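You operate a simulated robot arm through the tools that you are given. There is no shell and no other tool.

You run a simulated robot arm. Do the job below in one go: nothing can be reset, and whatever is moved stays where it is left.

TASK
Shut the plug board down: slider to START, link OFF, range HIGH, loose plug back in its hole.
Fine: slider before link, link OFF before the plug goes in, other plugs left in. Set down upright: five ohm plug.

The check looks at the end state, three seconds after you hand in, the way a careful person would. Anything else that was tipped, shoved, dropped, spilled or broken makes it a failure.

THE ROBOT
A 7-joint arm with a fingered hand, fixed in place. Base frame: the origin is on the floor under the middle of its stand, x ahead of it, y to its left, z up; the work surface is at about z = 80. Units: cm, degrees, N and s.
With the tool pointing down near the work surface it reaches from about 40 to 74 cm from the base axis. Its first joint turns from -166.0 to 166.0 degrees. Payload 3.4 kg.
Tool frame: the origin (TCP) lies between the finger pads and is the grasp point; the fingertips stand 2.5 cm ahead of it; z points along the fingers, y is the line along which they close. The gripper opens to 8.8 cm; its body begins 2.9 cm behind the TCP. The gripper is a hand of 3 fingers: y runs from the thumb to the fingers, the wrist lies at [-1.3, -10.6, -17.4] in the tool frame.
Orientation is that of the tool frame in the base frame, as a unit quaternion [w, x, y, z]. With the fingers straight down and the wrist toward the robot, the tool's x, y and z point along [0, 1, 0], [1, 0, 0] and [0, 0, -1] of the base frame.

THE INTERFACE
- The arm moves only by the tool jog_arm. Its argument "motion" is a list of rows, each a list of 6 numbers: the shift along the base's x, y, z in mm, then the turn, a rotation vector about the base's x, y, z in degrees. In form: [[dx, dy, dz, wx, wy, wz], ...]. A call has 1 to 20 rows; each row is the pose to reach, as a shift and turn from the pose commanded when the call began. Rows are played at 5 a second. More than 5 cm and 8.6 degrees between two rows, and nothing of the call is played. Where a pose cannot be reached the arm comes as near as it can. A force on the tool above 40 N (or 10 N above the force at the start of the call, whichever is more), or a blocked arm, ends the call early, and 0.2 s more pass. In this call time passes only in rows, and 0.2 s behind the last. The reply holds the time, the measured pose of the TCP, the force on the tool along the base axes, the opening and the grip force, in the units named above and with some noise, with the torque about the TCP (base axes, N m) and any sound that the robot's microphone picked up.
- Cameras (640 x 400 px; columns grow to the right, rows downward): "scene" is fixed at [41.21, 64.67, 155.08]; the picture's right is [-0.41, 0.91, 0.00], its down [0.77, 0.35, -0.54] and it looks along [-0.49, -0.22, -0.84] (base axes); focal length 299 px, centre (320, 200). "wrist" rides on the gripper at [5.8, -8.5, -9.9] in the tool frame; the picture's right is [-0.67, 0.35, -0.66], its down [-0.69, -0.63, 0.37] and it looks along [-0.29, 0.69, 0.66] (tool axes); focal length 261 px, centre (320, 200). There is no depth. A picture from a camera that has moved, and an enlarged one, comes with that camera's place and axes in the base frame and with its lens. The place of the scene camera against the robot may be out by one fixed shift of up to 1.8 cm in any direction.
- capture(camera): a new picture of that camera. It takes no simulated time.
- lift_body(by): slides the trunk up (or, below 0, down) by that many cm; the arm rides with it, the base frame stays. It gives what a move gives, with no picture.
- set_fingers(index, middle, thumb_bend, thumb_turn): sets how far each is bent, from 0 (flat) to 1 (curled in); at 0.3 the hand is open as for a grip, at 0.7 the pads meet at the TCP. One left out holds its place. A second passes; each finger stops where it meets its share of the squeeze, and holds until it gets a number again. It is the only way to open and close the hand. It gives what a move gives, with no picture; readings hold the bend of each and the force on the fingers (four entries, about 0 where the hand has none), thumb and palm. thumb_turn goes from beside the hand (0) to across from the fingers (1), as for a grip.
- enlarge(camera, box): a new picture of the part [left, top, right, bottom] of that camera's present view, enlarged. It takes no simulated time.
- close_job(): hands the job in; it is judged then, once.

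Nothing tells you positions but the pictures and the camera data. Unless the task says otherwise, let go and move clear before handing in.

The tools are called after "Request:" as name(argument=value, ...) on one line, values as JSON. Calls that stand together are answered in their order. jog_arm: Moves the arm, as the interface text tells. Its arguments: {"type":"object","properties":{"motion":{"type":"array"}},"required":["motion"]} The other tools are called the same way: lift_body (by) moves the trunk up or down; set_fingers (index, middle, thumb_bend, thumb_turn) moves the fingers one by one; capture (camera) takes a picture; enlarge (camera, box) takes an enlarged picture of a part of a camera's view; close_job () hands the job in.

At the start:

```text
time_s: 0.0
position: [3.37, 40.32, 119.57]
orientation: [0.0, 0.707, 0.707, 0.0]
wrist_force: [0.1, 0.5, -0.5]
wrist_torque: [0.0, 0.0, 0.03]
grip_width: 8.75
gripper_force: 0.0
shape: jaw
bend: [0.3, 0.3, 0.3, 0.98]
finger forces: [0.0, 0.1, 0.0, 0.1, 0.0, 0.0]
trunk travel left (down, up): [-52.5, 6.5]
```

scene: 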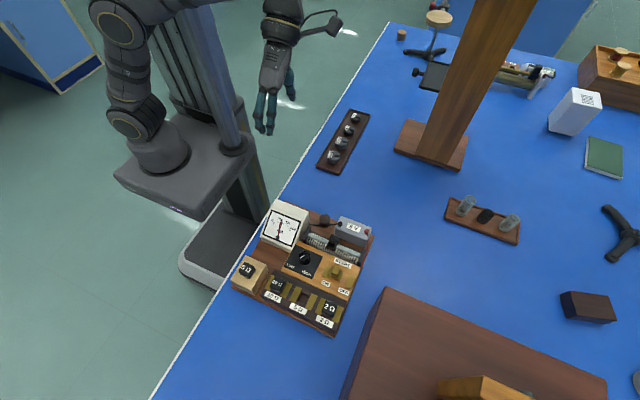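
wrist: 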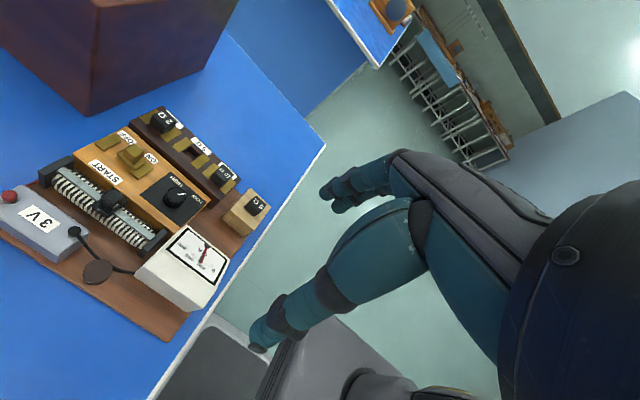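

I see the plug board on the near part of the table, with meter, rheostat slider, range knob, link and plug row. I'll first take enlarged views to read it before moving.

Request:
enlarge(camera="scene", box=[220, 190, 390, 345])

Request:
enlarge(camera="wrist", box=[0, 90, 320, 350])

Request:
enlarge(camera="wrist", box=[70, 100, 280, 240])

```text
2.58 times, centred on (305, 268) of scene
camera zoom: at [41.21, 64.67, 155.08], right [-0.41, 0.91, 0.0], down [0.77, 0.35, -0.54], along [-0.49, -0.22, -0.84], focal length 773 px, centre (359, 26)
```

zoom: 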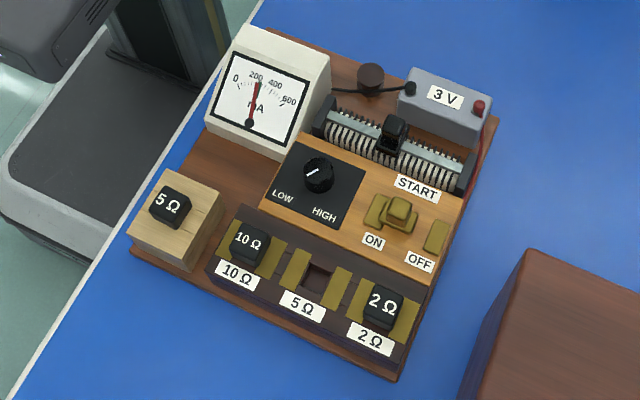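

```text
1.54 times, centred on (160, 220) of wrist
camera zoom: at [-5.21, 46.01, 129.46], right [0.35, -0.67, 0.65], down [-0.63, -0.69, -0.37], along [0.69, -0.28, -0.66], focal length 401 px, centre (566, 169)
```

zoom: 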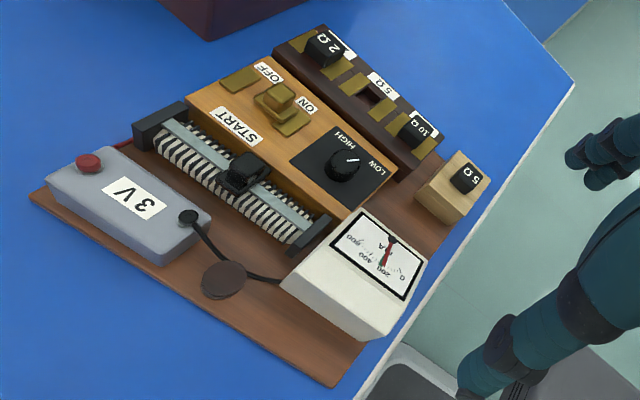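

```text
2.86 times, centred on (175, 170) of wrist
camera zoom: at [-5.21, 46.01, 129.46], right [0.35, -0.67, 0.65], down [-0.63, -0.69, -0.37], along [0.69, -0.28, -0.66], focal length 745 px, centre (734, 286)
```

zoom: 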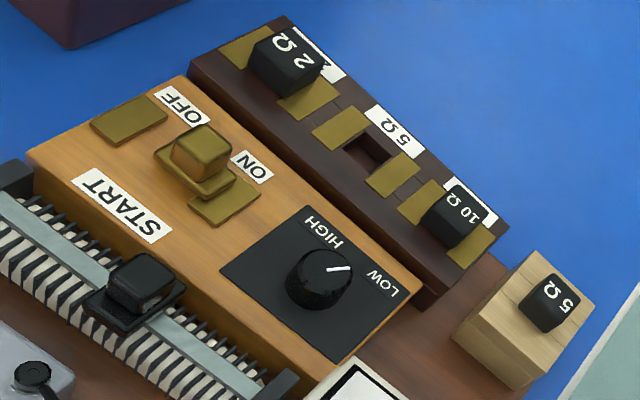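

The board runs along base y at x ≈ 5–30 with the plug row at x ≈ 26 (10 Ω at y ≈ 47, the empty 5 Ω hole at ≈ 54, 2 Ω at ≈ 60), and the loose 5 Ω plug sits on a pale block near (26, 39). I'll move the hand high along +y so the wrist camera can look at the board properly.

Request:
jog_arm(motion=[[0, 40, 0, 0, 0, 0], [0, 80, 0, 0, 0, 0], [0, 120, 0, 0, 0, 0], [0, 150, 0, 0, 0, 0]])

Request:
capture(camera="wrist")

```text
time_s: 1.0
position: [3.35, 46.19, 119.61]
orientation: [0.0, 0.707, 0.707, 0.001]
wrist_force: [0.2, 0.9, 0.0]
wrist_torque: [-0.02, -0.03, 0.01]
grip_width: 8.77
gripper_force: 0.1
shape: jaw
bend: [0.3, 0.3, 0.3, 0.98]
finger forces: [0.0, 0.1, 0.0, 0.0, 0.0, 0.0]
out of reach, approached as far as the arm can: row 2, 3, 4
trunk travel left (down, up): [-52.5, 6.5]
```

```text
taken
camera wrist: at [-5.18, 51.92, 129.52], right [0.35, -0.67, 0.66], down [-0.63, -0.69, -0.37], along [0.69, -0.28, -0.66], focal length 261 px, centre (320, 200)
```

wrist: 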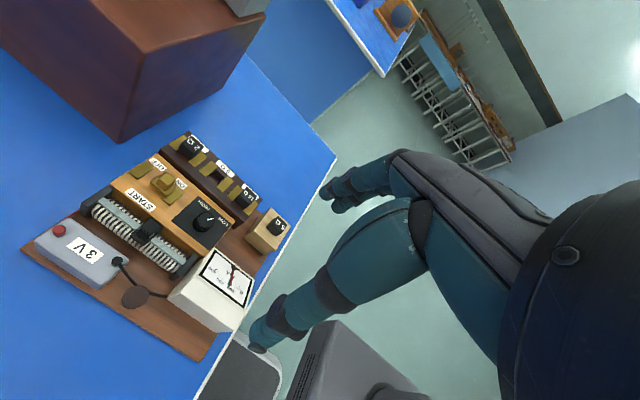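

The arm runs out of reach at this height, so I'll lower the trunk; nothing on the board comes within 12 cm of the fingers at that height. Then I'll extend further over the board and take another look.

Request:
lift_body(by=-12)

Request:
jog_arm(motion=[[0, 40, 0, 0, 0, 0], [0, 80, 0, 0, 0, 0]])

Request:
capture(camera="wrist")

Request:
capture(camera="scene")

```text
time_s: 2.5
position: [3.42, 46.13, 107.51]
orientation: [0.0, 0.708, 0.707, 0.0]
wrist_force: [0.7, -0.1, -0.7]
wrist_torque: [0.01, 0.04, -0.01]
grip_width: 8.74
gripper_force: 0.0
shape: jaw
bend: [0.3, 0.3, 0.3, 0.98]
finger forces: [0.1, 0.0, 0.1, 0.0, 0.1, 0.1]
trunk travel left (down, up): [-40.5, 18.5]
```

```text
time_s: 3.1
position: [3.4, 46.1, 107.58]
orientation: [0.0, 0.707, 0.707, 0.001]
wrist_force: [0.2, 0.0, 0.1]
wrist_torque: [0.01, 0.0, 0.01]
grip_width: 8.76
gripper_force: 0.0
shape: jaw
bend: [0.3, 0.3, 0.3, 0.98]
finger forces: [0.0, 0.0, 0.0, 0.0, 0.0, 0.0]
out of reach, approached as far as the arm can: row 1, 2
trunk travel left (down, up): [-40.5, 18.5]
```

```text
taken
camera wrist: at [-5.18, 51.93, 117.52], right [0.35, -0.67, 0.65], down [-0.63, -0.69, -0.37], along [0.69, -0.28, -0.66], focal length 261 px, centre (320, 200)
```

wrist: 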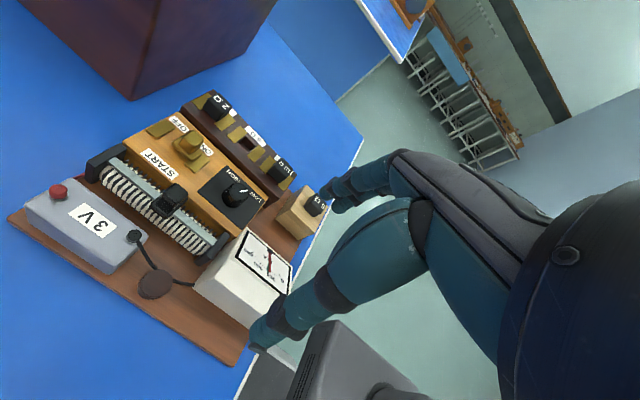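

```text
taken
```

scene: 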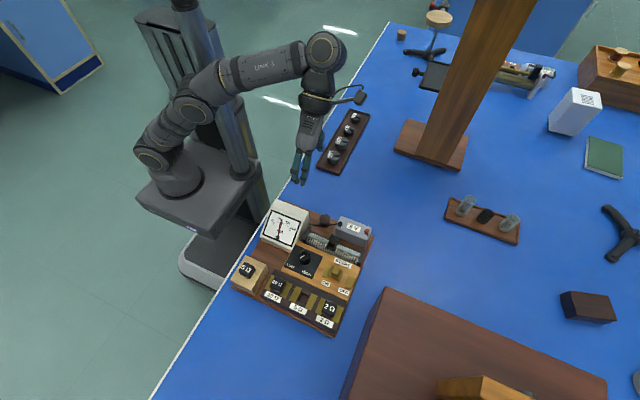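

The reach depends on the arm's height against the trunk, so I'll raise the trunk back up and bring the hand down by jogging instead, then extend outward.

Request:
lift_body(by=12)

Request:
jog_arm(motion=[[0, 0, -40, 0, 0, 0], [0, 0, -80, 0, 0, 0], [0, 0, -120, 0, 0, 0], [0, 40, -120, 0, 0, 0], [0, 80, -120, 0, 0, 0], [0, 110, -120, 0, 0, 0]])

Request:
capture(camera="wrist")

```text
time_s: 4.6
position: [3.31, 46.18, 119.63]
orientation: [-0.001, 0.707, 0.707, 0.0]
wrist_force: [0.1, -0.3, 0.6]
wrist_torque: [0.01, 0.01, 0.02]
grip_width: 8.75
gripper_force: 0.1
shape: jaw
bend: [0.3, 0.3, 0.3, 0.98]
finger forces: [0.0, 0.1, 0.0, 0.0, 0.1, 0.0]
trunk travel left (down, up): [-52.5, 6.5]
```

```text
time_s: 6.0
position: [3.9, 53.91, 106.91]
orientation: [0.0, 0.707, 0.707, 0.001]
wrist_force: [0.3, 1.3, -0.2]
wrist_torque: [-0.01, 0.01, -0.02]
grip_width: 8.76
gripper_force: 0.1
shape: jaw
bend: [0.3, 0.3, 0.3, 0.98]
finger forces: [0.0, 0.1, 0.1, 0.0, 0.0, 0.1]
out of reach, approached as far as the arm can: row 6
trunk travel left (down, up): [-52.5, 6.5]
```

```text
taken
camera wrist: at [-4.73, 59.76, 116.93], right [0.35, -0.67, 0.66], down [-0.63, -0.69, -0.37], along [0.7, -0.28, -0.66], focal length 261 px, centre (320, 200)
```

wrist: 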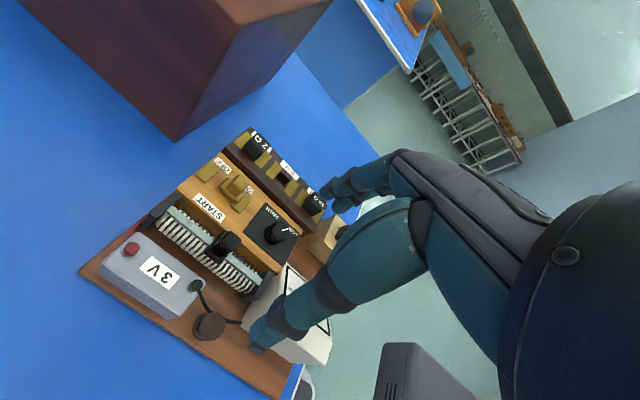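

From here the board is clear; I'll enlarge for detail on the slider, link and knob.

Request:
enlarge(camera="wrist", box=[140, 110, 350, 250])

Request:
enlarge(camera="wrist", box=[70, 190, 320, 370])

Request:
enlarge(camera="scene", box=[285, 210, 365, 300])

```text
2.86 times, centred on (245, 180) of wrist
camera zoom: at [-4.73, 59.76, 116.93], right [0.35, -0.67, 0.66], down [-0.63, -0.69, -0.37], along [0.7, -0.28, -0.66], focal length 745 px, centre (534, 257)
```

zoom: 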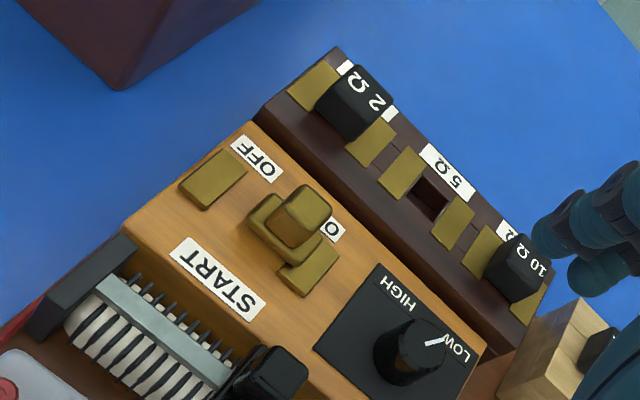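

```text
2.22 times, centred on (195, 280) of wrist
camera zoom: at [-4.73, 59.76, 116.93], right [0.35, -0.67, 0.66], down [-0.63, -0.69, -0.37], along [0.7, -0.28, -0.66], focal length 579 px, centre (598, 22)
```

zoom: 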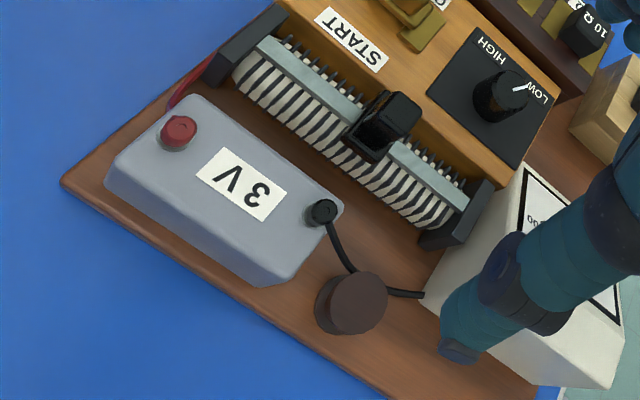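

```text
4.44 times, centred on (325, 255) of scene
camera zoom: at [41.21, 64.67, 155.08], right [-0.41, 0.91, 0.0], down [0.77, 0.35, -0.54], along [-0.49, -0.22, -0.84], focal length 1331 px, centre (298, -44)
```

zoom: 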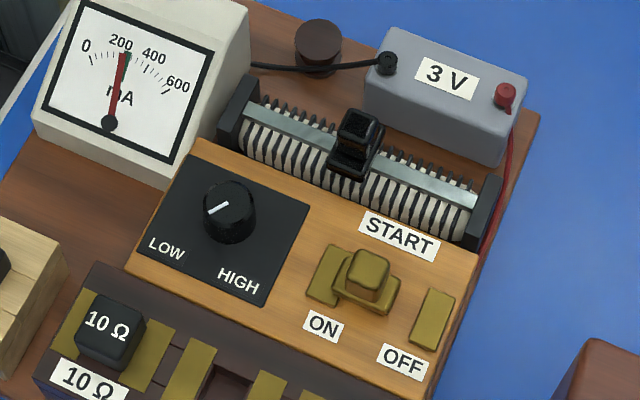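

The board is square with the base axes: hole centre ≈ (24.8, 54.1, 86), link knob ≈ (16.7, 58.5, 88) to be slid +y onto the OFF pad at y ≈ 62.5, slider ≈ (9.8, 55, 88) to go +y to START, knob ≈ (16.6, 50.2) to turn about +70°. I'll close the hand to a pinch in free air and check its shape before using it as a pusher.

Request:
set_fingers(index=0.7, middle=0.7, thumb_bend=0.7, thumb_turn=1.0)

Request:
enlarge(camera="wrist", box=[160, 100, 480, 300])

Request:
enlarge(camera="scene", box=[240, 60, 400, 260])

```text
time_s: 7.0
position: [3.91, 53.85, 106.96]
orientation: [0.0, 0.707, 0.707, 0.001]
wrist_force: [-0.9, 0.3, 0.2]
wrist_torque: [0.0, 0.01, -0.01]
grip_width: 0.01
gripper_force: 0.0
shape: fingers
bend: [0.7, 0.7, 0.7, 1.0]
finger forces: [0.1, 0.0, 0.0, 0.1, 0.0, 0.0]
trunk travel left (down, up): [-52.5, 6.5]
```

```text
2.00 times, centred on (320, 200) of wrist
camera zoom: at [-4.73, 59.78, 116.95], right [0.35, -0.67, 0.65], down [-0.63, -0.69, -0.37], along [0.69, -0.28, -0.66], focal length 521 px, centre (320, 200)
```

zoom: 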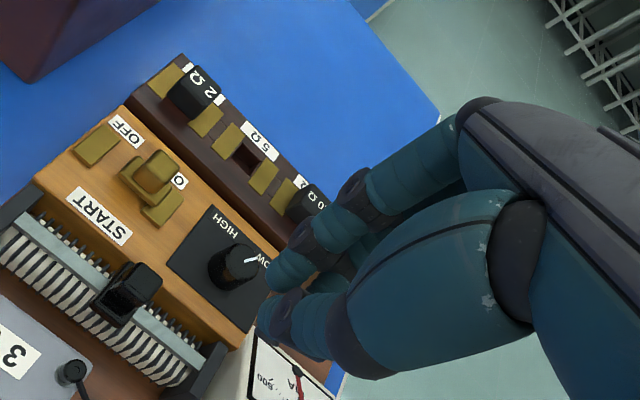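

```text
2.00 times, centred on (320, 160) of scene
camera zoom: at [41.21, 64.67, 155.08], right [-0.41, 0.91, 0.0], down [0.77, 0.35, -0.54], along [-0.49, -0.22, -0.84], focal length 599 px, centre (320, 280)
```

zoom: 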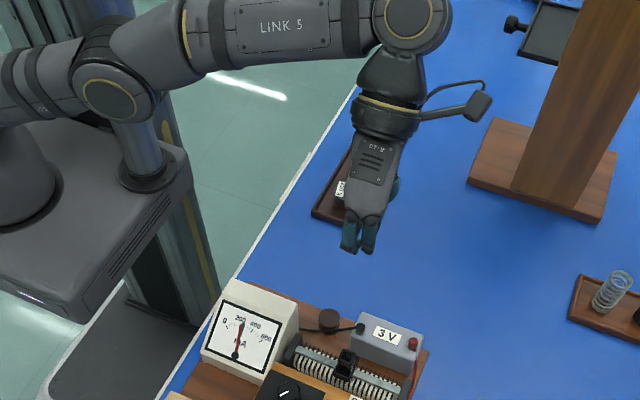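

The pinch meets at the TCP with tips about 2.5 cm below it, as described. I'll move to a point above and on the −y side of the slider for a close look before lowering.

Request:
jog_arm(motion=[[20, -13, -33, 0, 0, 0], [40, -26, -66, 0, 0, 0], [59, -39, -95, 0, 0, 0]])

Request:
capture(camera="wrist")

Request:
enlarge(camera="wrist", box=[60, 80, 380, 280])

Request:
capture(camera="scene")

```text
time_s: 7.8
position: [9.91, 50.22, 97.4]
orientation: [-0.001, 0.708, 0.707, 0.001]
wrist_force: [-0.5, 0.1, 0.5]
wrist_torque: [-0.03, 0.02, 0.04]
grip_width: 0.0
gripper_force: 0.0
shape: fingers
bend: [0.7, 0.7, 0.7, 1.0]
finger forces: [0.1, 0.0, 0.0, 0.0, 0.0, 0.0]
trunk travel left (down, up): [-52.5, 6.5]
```

```text
taken
camera wrist: at [1.35, 56.02, 107.4], right [0.35, -0.67, 0.65], down [-0.63, -0.68, -0.37], along [0.69, -0.28, -0.66], focal length 261 px, centre (320, 200)
```

wrist: 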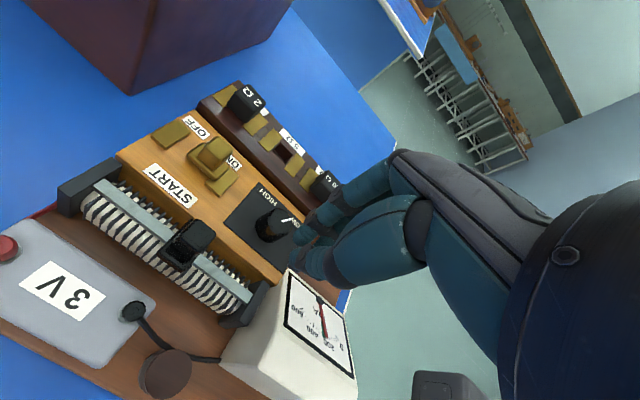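

```text
2.00 times, centred on (220, 180) of wrist
camera zoom: at [1.35, 56.02, 107.4], right [0.35, -0.67, 0.65], down [-0.63, -0.68, -0.37], along [0.69, -0.28, -0.66], focal length 521 px, centre (520, 240)
```

zoom: 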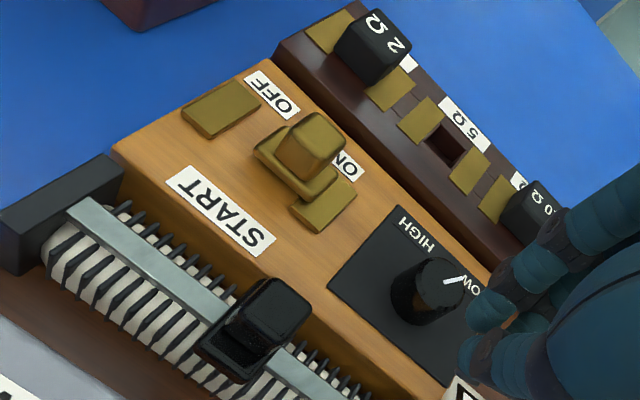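

```text
taken
```

scene: 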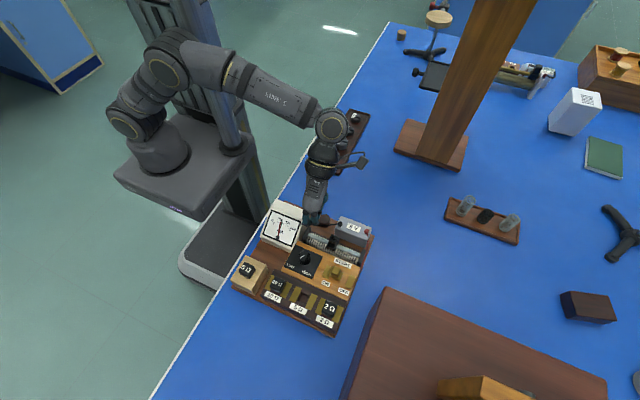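

The slider knob spans about x 9.3–11.3, y 53.8–56 with its top at z ≈ 86.7, and its metal bar is at z ≈ 85.3 ending at y ≈ 62.3. I'll lower beside its −y face and look again before touching.

Request:
jog_arm(motion=[[-1, 2, -35, 0, 0, 0], [-3, 3, -70, 0, 0, 0]])

Request:
capture(camera="wrist")

Request:
enlarge(camera="wrist", box=[160, 140, 400, 300])

Request:
enlarge(camera="scene", box=[260, 170, 390, 290])

```text
time_s: 8.4
position: [9.53, 50.5, 90.62]
orientation: [-0.001, 0.707, 0.707, 0.001]
wrist_force: [0.4, -0.5, -0.9]
wrist_torque: [0.02, 0.02, -0.04]
grip_width: 0.0
gripper_force: 0.0
shape: fingers
bend: [0.7, 0.7, 0.7, 1.0]
finger forces: [0.0, 0.1, 0.0, 0.0, 0.0, 0.1]
trunk travel left (down, up): [-52.5, 6.5]
```

```text
taken
camera wrist: at [0.94, 56.26, 100.57], right [0.35, -0.67, 0.65], down [-0.63, -0.68, -0.37], along [0.69, -0.28, -0.66], focal length 261 px, centre (320, 200)
```

wrist: 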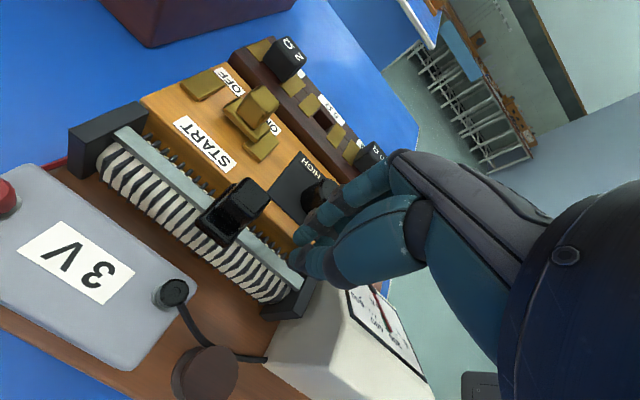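

```text
2.50 times, centred on (280, 220) of wrist
camera zoom: at [0.94, 56.26, 100.57], right [0.35, -0.67, 0.65], down [-0.63, -0.68, -0.37], along [0.69, -0.28, -0.66], focal length 652 px, centre (420, 150)
```

zoom: 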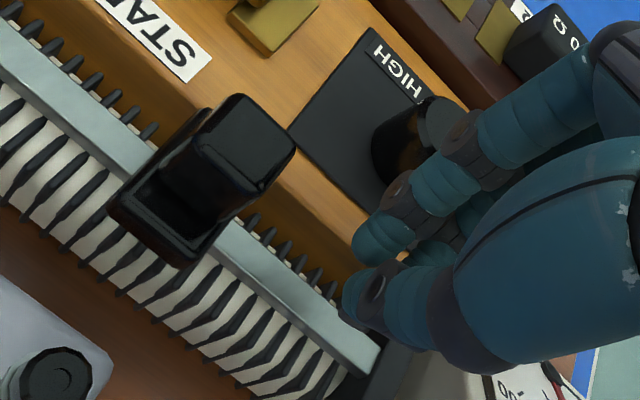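

```text
3.33 times, centred on (325, 230) of scene
camera zoom: at [41.21, 64.67, 155.08], right [-0.41, 0.91, 0.0], down [0.77, 0.35, -0.54], along [-0.49, -0.22, -0.84], focal length 998 px, centre (303, 100)
```

zoom: 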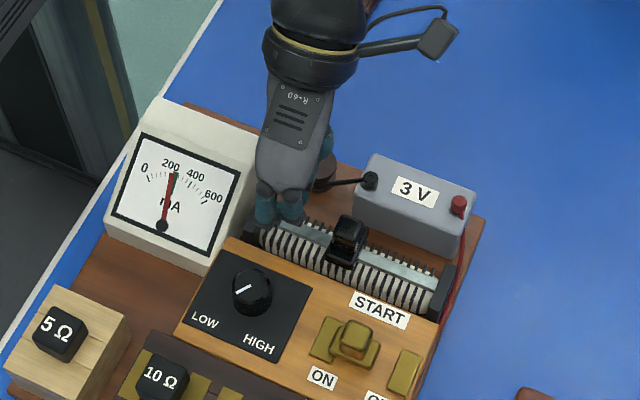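

Corrected with better baselines: the slider knob is at x 8.7–10.3, y 54.0–55.7, top z ≈ 88.9, with its bar at z ≈ 85.2. I'll lower the pinched fingertips beside it to about z 86.3 and check.

Request:
jog_arm(motion=[[-4, 0, -9, 0, 0, 0], [-4, 0, -18, 0, 0, 0]])

Request:
enlarge(camera="wrist", box=[160, 140, 400, 300])

Request:
enlarge(camera="scene", box=[280, 190, 380, 280])

```text
time_s: 9.0
position: [9.14, 50.57, 88.76]
orientation: [0.001, 0.707, 0.707, 0.0]
wrist_force: [0.4, -0.8, 1.0]
wrist_torque: [-0.01, -0.03, 0.0]
grip_width: 0.0
gripper_force: 0.0
shape: fingers
bend: [0.7, 0.7, 0.7, 1.0]
finger forces: [0.0, 0.0, 0.0, 0.0, 0.0, 0.0]
trunk travel left (down, up): [-52.5, 6.5]
```

```text
2.50 times, centred on (280, 220) of wrist
camera zoom: at [0.52, 56.25, 98.65], right [0.35, -0.67, 0.66], down [-0.63, -0.69, -0.37], along [0.69, -0.28, -0.66], focal length 652 px, centre (420, 150)
```

zoom: 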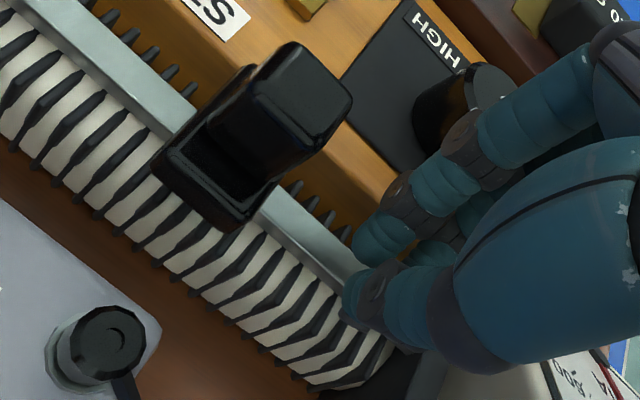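

```text
4.44 times, centred on (330, 235) of scene
camera zoom: at [41.21, 64.67, 155.08], right [-0.41, 0.91, 0.0], down [0.77, 0.35, -0.54], along [-0.49, -0.22, -0.84], focal length 1331 px, centre (276, 44)
```

zoom: 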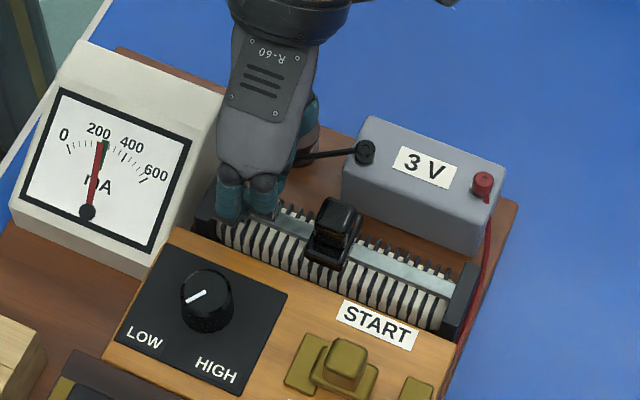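

The finger side is about 1.5 cm short of the slider and clear of the bar. I'll push along +y steadily.

Request:
jog_arm(motion=[[0, 6, 0, 0, 0, 0], [0, 12, 0, 0, 0, 0], [0, 18, 0, 0, 0, 0], [0, 24, 0, 0, 0, 0], [0, 30, 0, 0, 0, 0], [0, 36, 0, 0, 0, 0], [0, 42, 0, 0, 0, 0]])

Request:
enlarge(camera="wrist", box=[120, 100, 400, 290])

Request:
enlarge(camera="scene", box=[280, 190, 380, 280])

```text
time_s: 10.6
position: [8.98, 54.7, 88.62]
orientation: [0.0, 0.707, 0.707, 0.001]
wrist_force: [0.7, -0.9, -0.1]
wrist_torque: [-0.03, 0.01, 0.01]
grip_width: 0.03
gripper_force: 0.1
shape: fingers
bend: [0.7, 0.7, 0.7, 1.0]
finger forces: [0.8, 0.1, 0.0, 0.0, 0.0, 0.1]
trunk travel left (down, up): [-52.5, 6.5]
```

```text
2.11 times, centred on (260, 195) of wrist
camera zoom: at [0.52, 60.49, 98.65], right [0.35, -0.67, 0.65], down [-0.63, -0.69, -0.37], along [0.69, -0.28, -0.66], focal length 549 px, centre (446, 210)
```

zoom: 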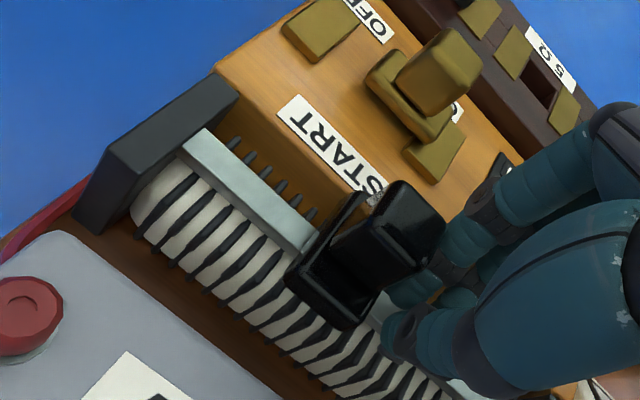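

```text
4.44 times, centred on (330, 235) of scene
camera zoom: at [41.21, 64.67, 155.08], right [-0.41, 0.91, 0.0], down [0.77, 0.35, -0.54], along [-0.49, -0.22, -0.84], focal length 1331 px, centre (276, 44)
```

zoom: 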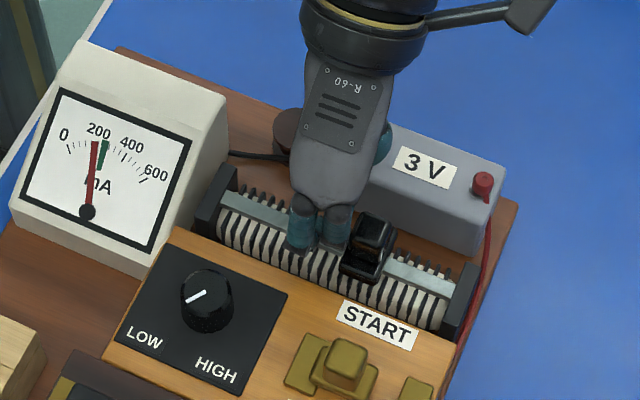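

The slider is moving cleanly with little force. I'll continue most of the way, then approach the end stop in small checked steps so the board isn't shoved.

Request:
jog_arm(motion=[[0, 5, 0, 0, 0, 0], [0, 10, 0, 0, 0, 0], [0, 15, 0, 0, 0, 0], [0, 20, 0, 0, 0, 0], [0, 25, 0, 0, 0, 0], [0, 29, 0, 0, 0, 0]])

Request:
capture(camera="wrist")

Request:
enlarge(camera="scene", box=[280, 190, 380, 280])

```text
time_s: 12.0
position: [8.92, 57.68, 88.65]
orientation: [-0.001, 0.707, 0.707, 0.001]
wrist_force: [-0.1, -1.7, -0.4]
wrist_torque: [0.03, -0.04, -0.02]
grip_width: 0.01
gripper_force: 0.8
shape: fingers
bend: [0.7, 0.7, 0.7, 1.0]
finger forces: [0.9, 0.1, 0.0, 0.1, 0.0, 0.0]
trunk travel left (down, up): [-52.5, 6.5]
```

```text
taken
camera wrist: at [0.57, 63.52, 98.62], right [0.35, -0.67, 0.65], down [-0.63, -0.68, -0.37], along [0.69, -0.28, -0.66], focal length 261 px, centre (320, 200)
```

wrist: 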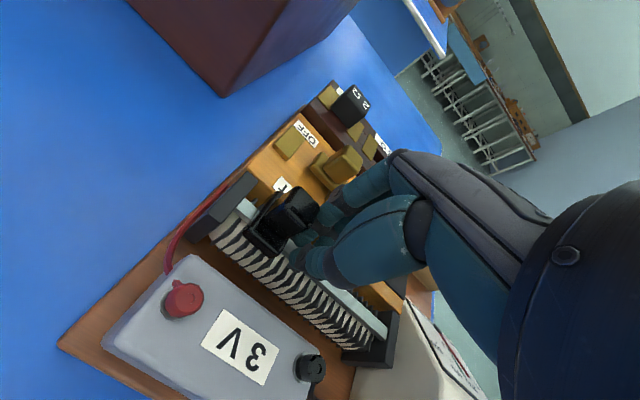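

```text
4.44 times, centred on (330, 235) of scene
camera zoom: at [41.21, 64.67, 155.08], right [-0.41, 0.91, 0.0], down [0.77, 0.35, -0.54], along [-0.49, -0.22, -0.84], focal length 1331 px, centre (276, 44)
```

zoom: 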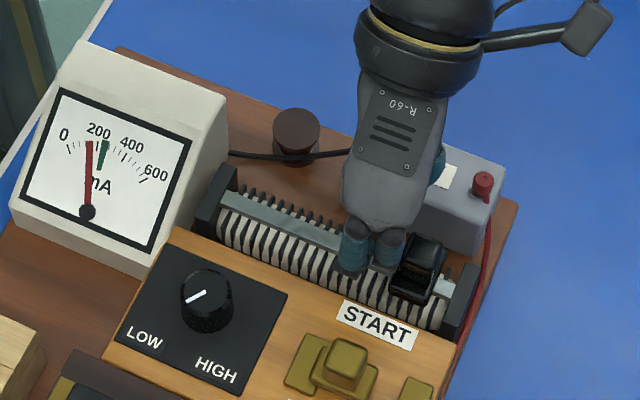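

About 1 cm of bar is left before the end block. I'll go on in small steps.

Request:
jog_arm(motion=[[0, 2, 0, 0, 0, 0], [0, 4, 0, 0, 0, 0], [0, 6, 0, 0, 0, 0]])

Request:
enlarge(camera="scene", box=[300, 200, 380, 270])

Request:
enlarge(camera="wrist", box=[170, 130, 370, 270])

```text
time_s: 12.8
position: [9.17, 58.28, 88.71]
orientation: [0.0, 0.707, 0.707, 0.0]
wrist_force: [-0.2, 0.1, -0.7]
wrist_torque: [-0.01, -0.01, 0.02]
grip_width: 0.0
gripper_force: 0.1
shape: fingers
bend: [0.7, 0.7, 0.7, 1.0]
finger forces: [1.0, 0.0, 0.0, 0.0, 0.1, 0.0]
trunk travel left (down, up): [-52.5, 6.5]
```

```text
5.71 times, centred on (340, 235) of scene
camera zoom: at [41.21, 64.67, 155.08], right [-0.41, 0.91, 0.0], down [0.77, 0.35, -0.54], along [-0.49, -0.22, -0.84], focal length 1711 px, centre (206, 0)
```

zoom: 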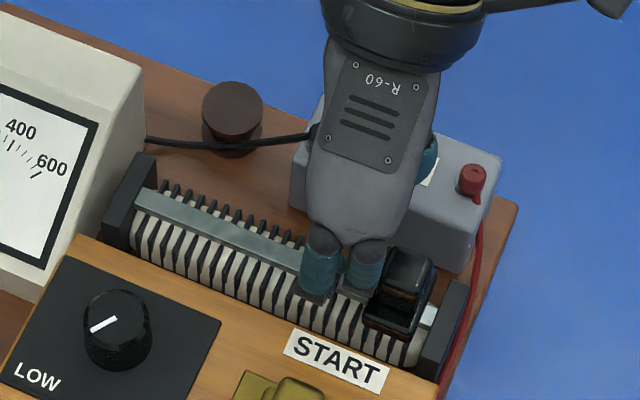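

```text
2.86 times, centred on (270, 200) of wrist
camera zoom: at [0.5, 64.04, 98.67], right [0.35, -0.67, 0.65], down [-0.63, -0.69, -0.37], along [0.69, -0.28, -0.66], focal length 745 px, centre (463, 200)
```

zoom: 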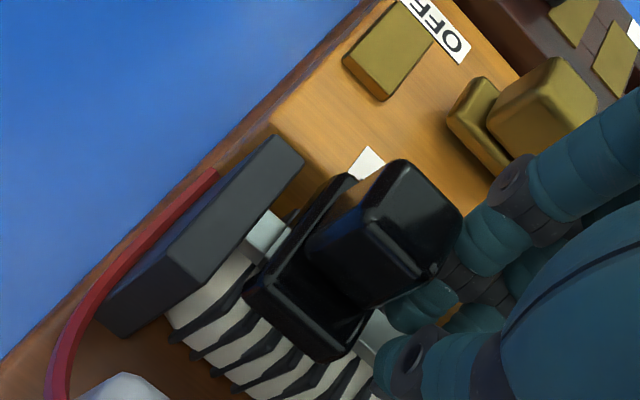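

Request:
jog_arm(motion=[[0, 1.5, 0, 0, 0, 0], [0, 3, 0, 0, 0, 0], [0, 4, 0, 0, 0, 0]])

Request:
enlarge(camera="scene", box=[300, 200, 380, 270])

Request:
enlarge(camera="wrist", box=[170, 130, 370, 270])

```text
time_s: 13.6
position: [9.12, 58.25, 88.63]
orientation: [0.0, 0.707, 0.707, 0.001]
wrist_force: [0.2, -1.4, 1.0]
wrist_torque: [0.0, -0.02, -0.03]
grip_width: 0.0
gripper_force: 1.1
shape: fingers
bend: [0.7, 0.7, 0.7, 1.0]
finger forces: [1.2, 0.0, 0.1, 0.0, 0.0, 0.1]
out of reach, approached as far as the arm can: row 3
trunk travel left (down, up): [-52.5, 6.5]
```

```text
5.71 times, centred on (340, 235) of scene
camera zoom: at [41.21, 64.67, 155.08], right [-0.41, 0.91, 0.0], down [0.77, 0.35, -0.54], along [-0.49, -0.22, -0.84], focal length 1711 px, centre (206, 0)
```

zoom: 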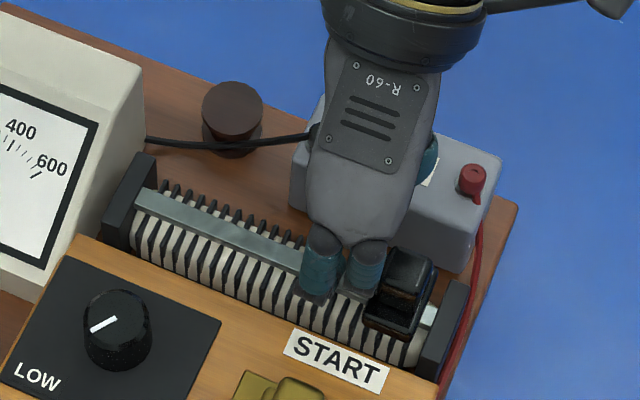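

```text
2.86 times, centred on (270, 200) of wrist
camera zoom: at [0.5, 64.07, 98.62], right [0.35, -0.67, 0.66], down [-0.63, -0.69, -0.37], along [0.69, -0.28, -0.66], focal length 745 px, centre (463, 200)
```

zoom: 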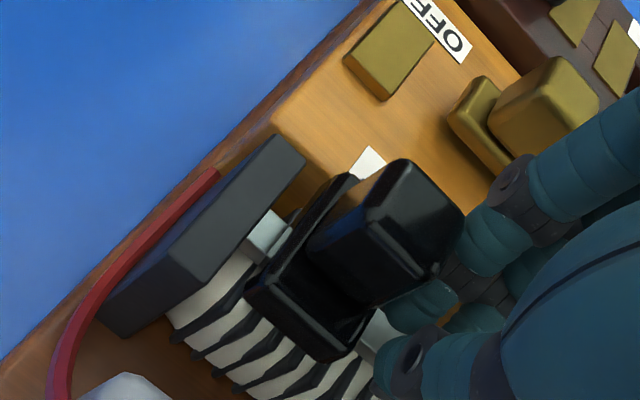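

The arm ran out of reach about 6 mm short of the end block. I'll back off a little and yaw the hand 24° so the wrist comes nearer the robot, which gives more reach, then finish the push.

Request:
jog_arm(motion=[[0, -8, 0, 0, 0, 0], [0, -15, 0, 0, 0, 0], [0, -15, 0, 0, 0, 8], [0, -15, 0, 0, 0, 16], [0, -15, 0, 0, 0, 24]])

Request:
capture(camera="wrist")

Request:
enlarge(camera="scene", box=[280, 190, 390, 280])

```text
time_s: 14.8
position: [9.17, 56.73, 88.65]
orientation: [-0.001, 0.544, 0.839, 0.001]
wrist_force: [0.0, 0.6, -0.5]
wrist_torque: [0.03, -0.03, -0.01]
grip_width: 0.0
gripper_force: 0.0
shape: fingers
bend: [0.7, 0.7, 0.7, 1.0]
finger forces: [0.0, 0.1, 0.0, 0.1, 0.0, 0.0]
trunk travel left (down, up): [-52.5, 6.5]
```

```text
taken
camera wrist: at [-1.08, 58.61, 98.57], right [0.59, -0.47, 0.66], down [-0.29, -0.88, -0.37], along [0.75, 0.02, -0.66], focal length 261 px, centre (320, 200)
```

wrist: 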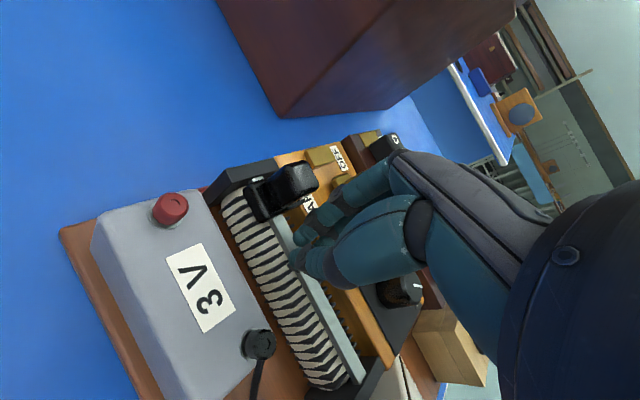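

```text
4.44 times, centred on (335, 235) of scene
camera zoom: at [41.21, 64.67, 155.08], right [-0.41, 0.91, 0.0], down [0.77, 0.35, -0.54], along [-0.49, -0.22, -0.84], focal length 1331 px, centre (253, 44)
```

zoom: 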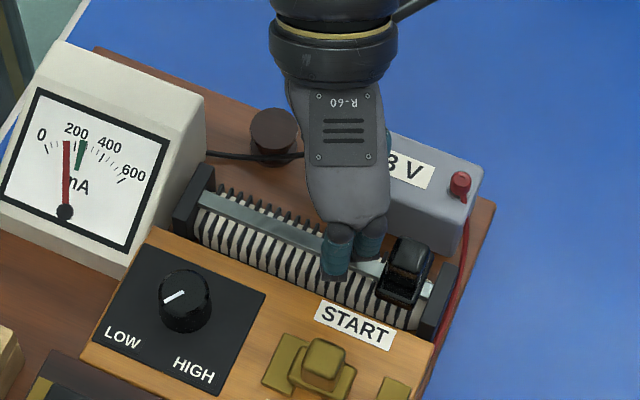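

Request:
jog_arm(motion=[[0, 6, 0, 0, 0, 0], [0, 11, 0, 0, 0, 0], [0, 13, 0, 0, 0, 0], [0, 15, 0, 0, 0, 0], [0, 17, 0, 0, 0, 0]])

Request:
enlarge(camera="scene", box=[300, 200, 380, 270])

Request:
enlarge(camera="wrist", box=[170, 130, 370, 270])

```text
time_s: 16.0
position: [9.31, 58.22, 88.71]
orientation: [0.0, 0.545, 0.838, -0.001]
wrist_force: [2.7, -19.7, 1.1]
wrist_torque: [0.09, 0.0, -0.25]
grip_width: 0.02
gripper_force: 9.5
shape: fingers
bend: [0.7, 0.7, 0.69, 1.0]
finger forces: [19.1, 0.0, 0.0, 0.0, 0.0, 0.1]
trunk travel left (down, up): [-52.5, 6.5]
```

```text
5.71 times, centred on (340, 235) of scene
camera zoom: at [41.21, 64.67, 155.08], right [-0.41, 0.91, 0.0], down [0.77, 0.35, -0.54], along [-0.49, -0.22, -0.84], focal length 1711 px, centre (206, 0)
```

zoom: 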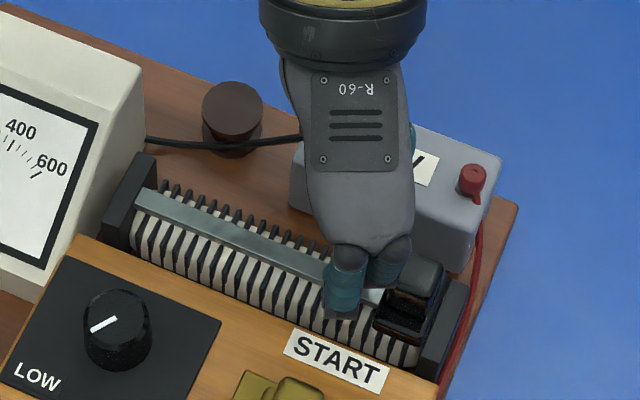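

```text
2.86 times, centred on (270, 200) of wrist
camera zoom: at [-1.02, 60.1, 98.57], right [0.59, -0.47, 0.66], down [-0.3, -0.88, -0.37], along [0.75, 0.02, -0.66], focal length 745 px, centre (463, 200)
```

zoom: 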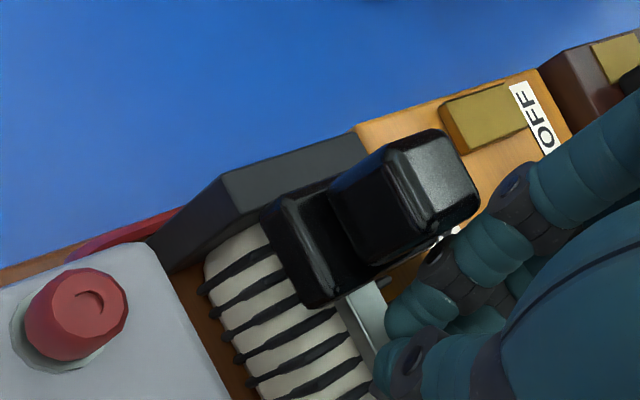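

The slider is now against the end block at START (firm −20 N contact, board unmoved). I'll back off, rise, and go above the −y side of the link for a close look.

Request:
jog_arm(motion=[[0, -8, 0, 0, 0, 0], [0, -16, 0, 0, 0, 0], [0, -16, 35, 0, 0, 0], [0, -20, 65, 0, 0, 0], [35, -30, 65, 0, 0, 0], [71, -38, 65, 0, 0, 0]])

Request:
capture(camera="wrist")

Request:
enlarge(camera="wrist", box=[160, 100, 400, 260])

Request:
enlarge(camera="scene", box=[280, 190, 390, 300])

```text
time_s: 17.4
position: [16.24, 54.66, 94.97]
orientation: [-0.001, 0.545, 0.838, 0.0]
wrist_force: [-0.2, -0.3, 0.5]
wrist_torque: [0.0, 0.0, 0.0]
grip_width: 0.02
gripper_force: 0.1
shape: fingers
bend: [0.7, 0.7, 0.7, 1.0]
finger forces: [0.1, 0.0, 0.1, 0.1, 0.0, 0.0]
trunk travel left (down, up): [-52.5, 6.5]
```

```text
taken
camera wrist: at [6.0, 56.46, 105.05], right [0.59, -0.47, 0.65], down [-0.3, -0.88, -0.37], along [0.75, 0.02, -0.66], focal length 261 px, centre (320, 200)
```

wrist: 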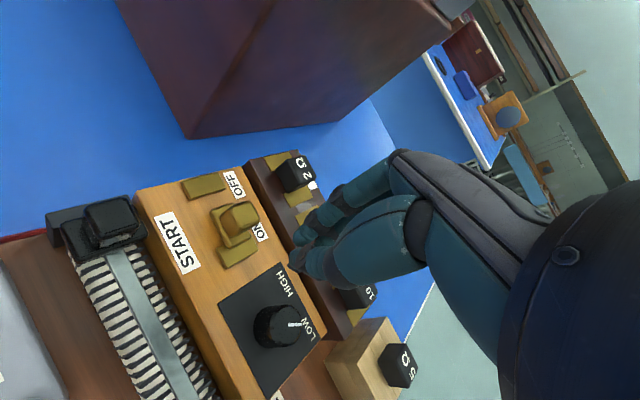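

```text
2.50 times, centred on (280, 180) of wrist
camera zoom: at [6.0, 56.46, 105.05], right [0.59, -0.47, 0.65], down [-0.3, -0.88, -0.37], along [0.75, 0.02, -0.66], focal length 652 px, centre (420, 250)
```

zoom: 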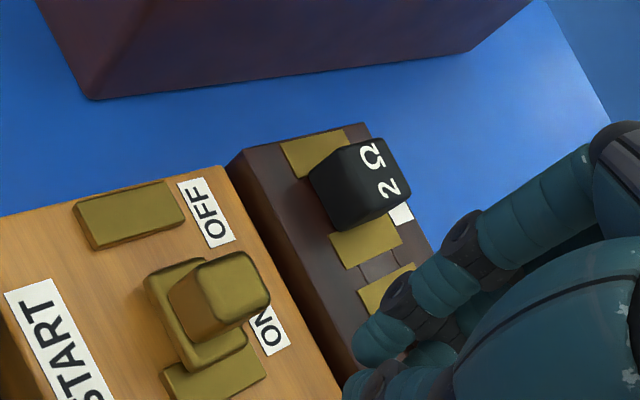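

```text
3.64 times, centred on (335, 245) of scene
camera zoom: at [41.21, 64.67, 155.08], right [-0.41, 0.91, 0.0], down [0.77, 0.35, -0.54], along [-0.49, -0.22, -0.84], focal length 1089 px, centre (266, 36)
```

zoom: 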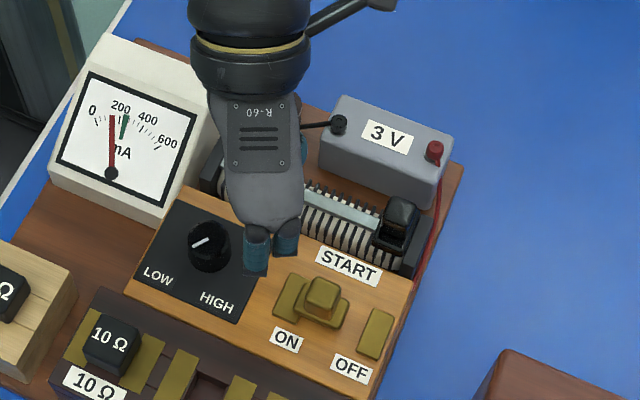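

The slider sits at the START end. The link knob spans x 16.2–18.2, y 57.8–59.5, and the OFF pad y 61.6–63.2. I'll lower the fingertips just on its −y side.

Request:
jog_arm(motion=[[7, -3, -30, 0, 0, 0], [7, -3, -60, 0, 0, 0]])

Request:
enlarge(camera="wrist", box=[160, 120, 400, 280])

Request:
enlarge(camera="scene", box=[290, 220, 370, 300])

```text
time_s: 18.0
position: [17.05, 54.52, 88.85]
orientation: [0.0, 0.545, 0.839, 0.001]
wrist_force: [-0.6, 0.8, 0.6]
wrist_torque: [-0.02, 0.01, 0.02]
grip_width: 0.0
gripper_force: 0.2
shape: fingers
bend: [0.7, 0.7, 0.7, 1.0]
finger forces: [0.1, 0.0, 0.0, 0.0, 0.1, 0.0]
trunk travel left (down, up): [-52.5, 6.5]
```

```text
2.50 times, centred on (280, 200) of wrist
camera zoom: at [6.81, 56.27, 98.84], right [0.59, -0.47, 0.65], down [-0.3, -0.88, -0.37], along [0.75, 0.02, -0.66], focal length 652 px, centre (420, 200)
```

zoom: 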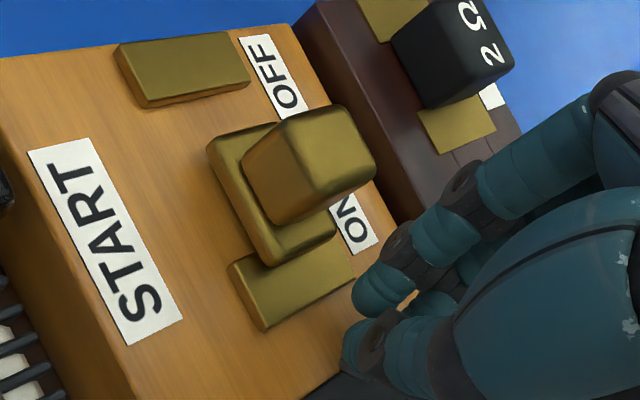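

```text
5.00 times, centred on (330, 260) of scene
camera zoom: at [41.21, 64.67, 155.08], right [-0.41, 0.91, 0.0], down [0.77, 0.35, -0.54], along [-0.49, -0.22, -0.84], focal length 1497 px, centre (270, -100)
```

zoom: 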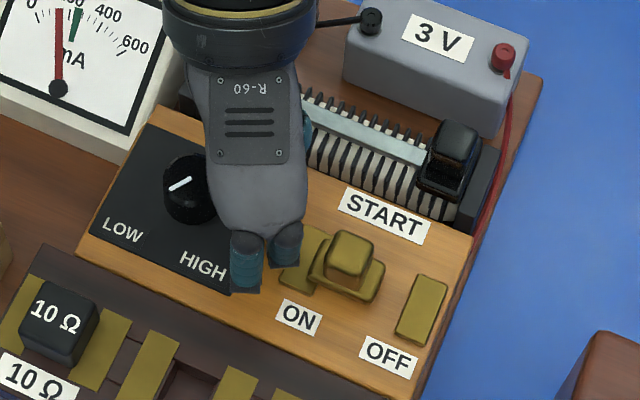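

The link plate rides on the ON pad's edge and should slide toward OFF. I'll push +y in small steps.

Request:
jog_arm(motion=[[0, 5, 0, 0, 0, 0], [0, 9, 0, 0, 0, 0], [0, 12, 0, 0, 0, 0], [0, 15, 0, 0, 0, 0], [0, 18, 0, 0, 0, 0], [0, 21, 0, 0, 0, 0]])

Request:
enlarge(camera="wrist", box=[160, 120, 400, 280])

Request:
enlarge(camera="scene", box=[290, 220, 370, 300])

```text
time_s: 19.4
position: [16.97, 56.41, 89.16]
orientation: [-0.001, 0.544, 0.839, -0.001]
wrist_force: [-0.4, 0.1, 0.1]
wrist_torque: [-0.01, 0.02, -0.01]
grip_width: 0.01
gripper_force: 0.1
shape: fingers
bend: [0.7, 0.7, 0.7, 1.0]
finger forces: [0.4, 0.0, 0.1, 0.0, 0.0, 0.0]
trunk travel left (down, up): [-52.5, 6.5]
```

```text
2.50 times, centred on (280, 200) of wrist
camera zoom: at [6.69, 58.38, 99.05], right [0.59, -0.47, 0.65], down [-0.3, -0.88, -0.37], along [0.75, 0.02, -0.66], focal length 652 px, centre (420, 200)
```

zoom: 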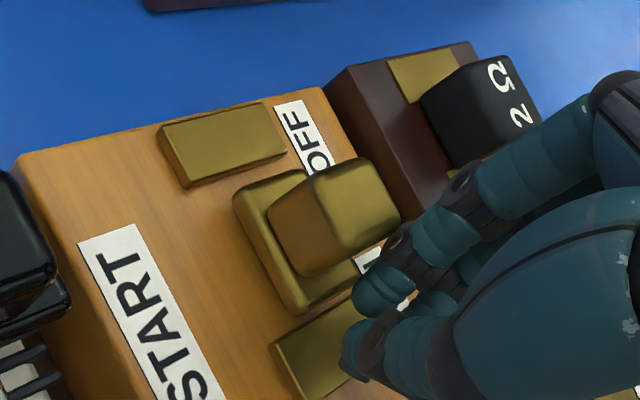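

```text
5.00 times, centred on (330, 260) of scene
camera zoom: at [41.21, 64.67, 155.08], right [-0.41, 0.91, 0.0], down [0.77, 0.35, -0.54], along [-0.49, -0.22, -0.84], focal length 1497 px, centre (270, -100)
```

zoom: 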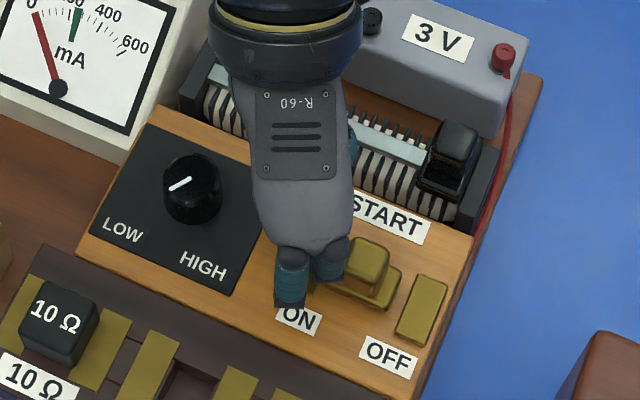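

The link is sliding and the meter has dropped to zero. I'll continue toward the OFF pad in small steps.

Request:
jog_arm(motion=[[0, 3, 0, 0, 0, 0], [0, 6, 0, 0, 0, 0], [0, 9, 0, 0, 0, 0], [0, 12, 0, 0, 0, 0]])

Request:
enlarge(camera="wrist", box=[160, 120, 400, 280])

Request:
enlarge(camera="scene", box=[290, 220, 370, 300])

```text
time_s: 20.4
position: [16.95, 57.64, 89.09]
orientation: [-0.001, 0.544, 0.839, 0.001]
wrist_force: [-0.3, -0.3, 0.1]
wrist_torque: [-0.01, -0.01, -0.01]
grip_width: 0.0
gripper_force: 0.3
shape: fingers
bend: [0.7, 0.7, 0.7, 1.0]
finger forces: [0.4, 0.0, 0.1, 0.1, 0.0, 0.0]
trunk travel left (down, up): [-52.5, 6.5]
```

```text
2.50 times, centred on (280, 200) of wrist
camera zoom: at [6.73, 59.5, 99.03], right [0.59, -0.47, 0.65], down [-0.3, -0.88, -0.37], along [0.75, 0.02, -0.66], focal length 652 px, centre (420, 200)
```

zoom: 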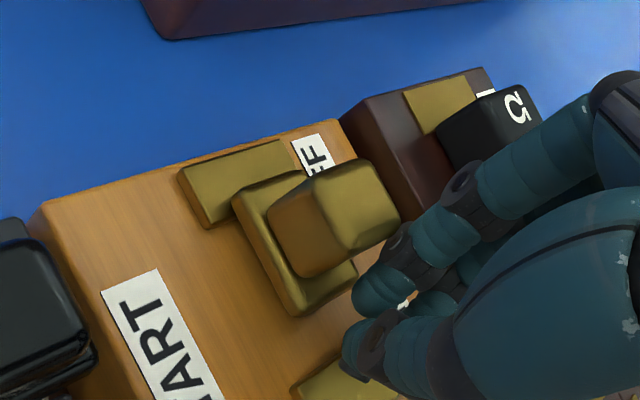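

```text
5.00 times, centred on (330, 260) of scene
camera zoom: at [41.21, 64.67, 155.08], right [-0.41, 0.91, 0.0], down [0.77, 0.35, -0.54], along [-0.49, -0.22, -0.84], focal length 1497 px, centre (270, -100)
```

zoom: 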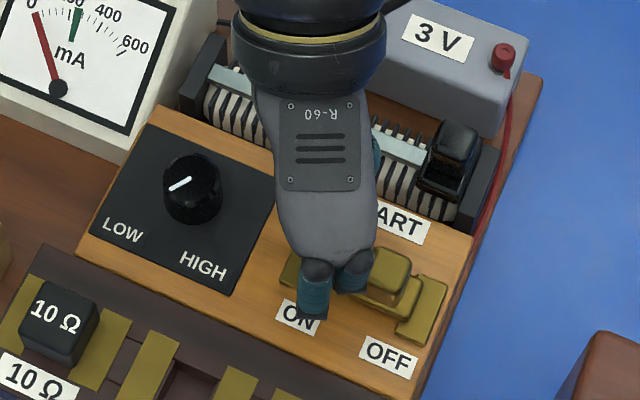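

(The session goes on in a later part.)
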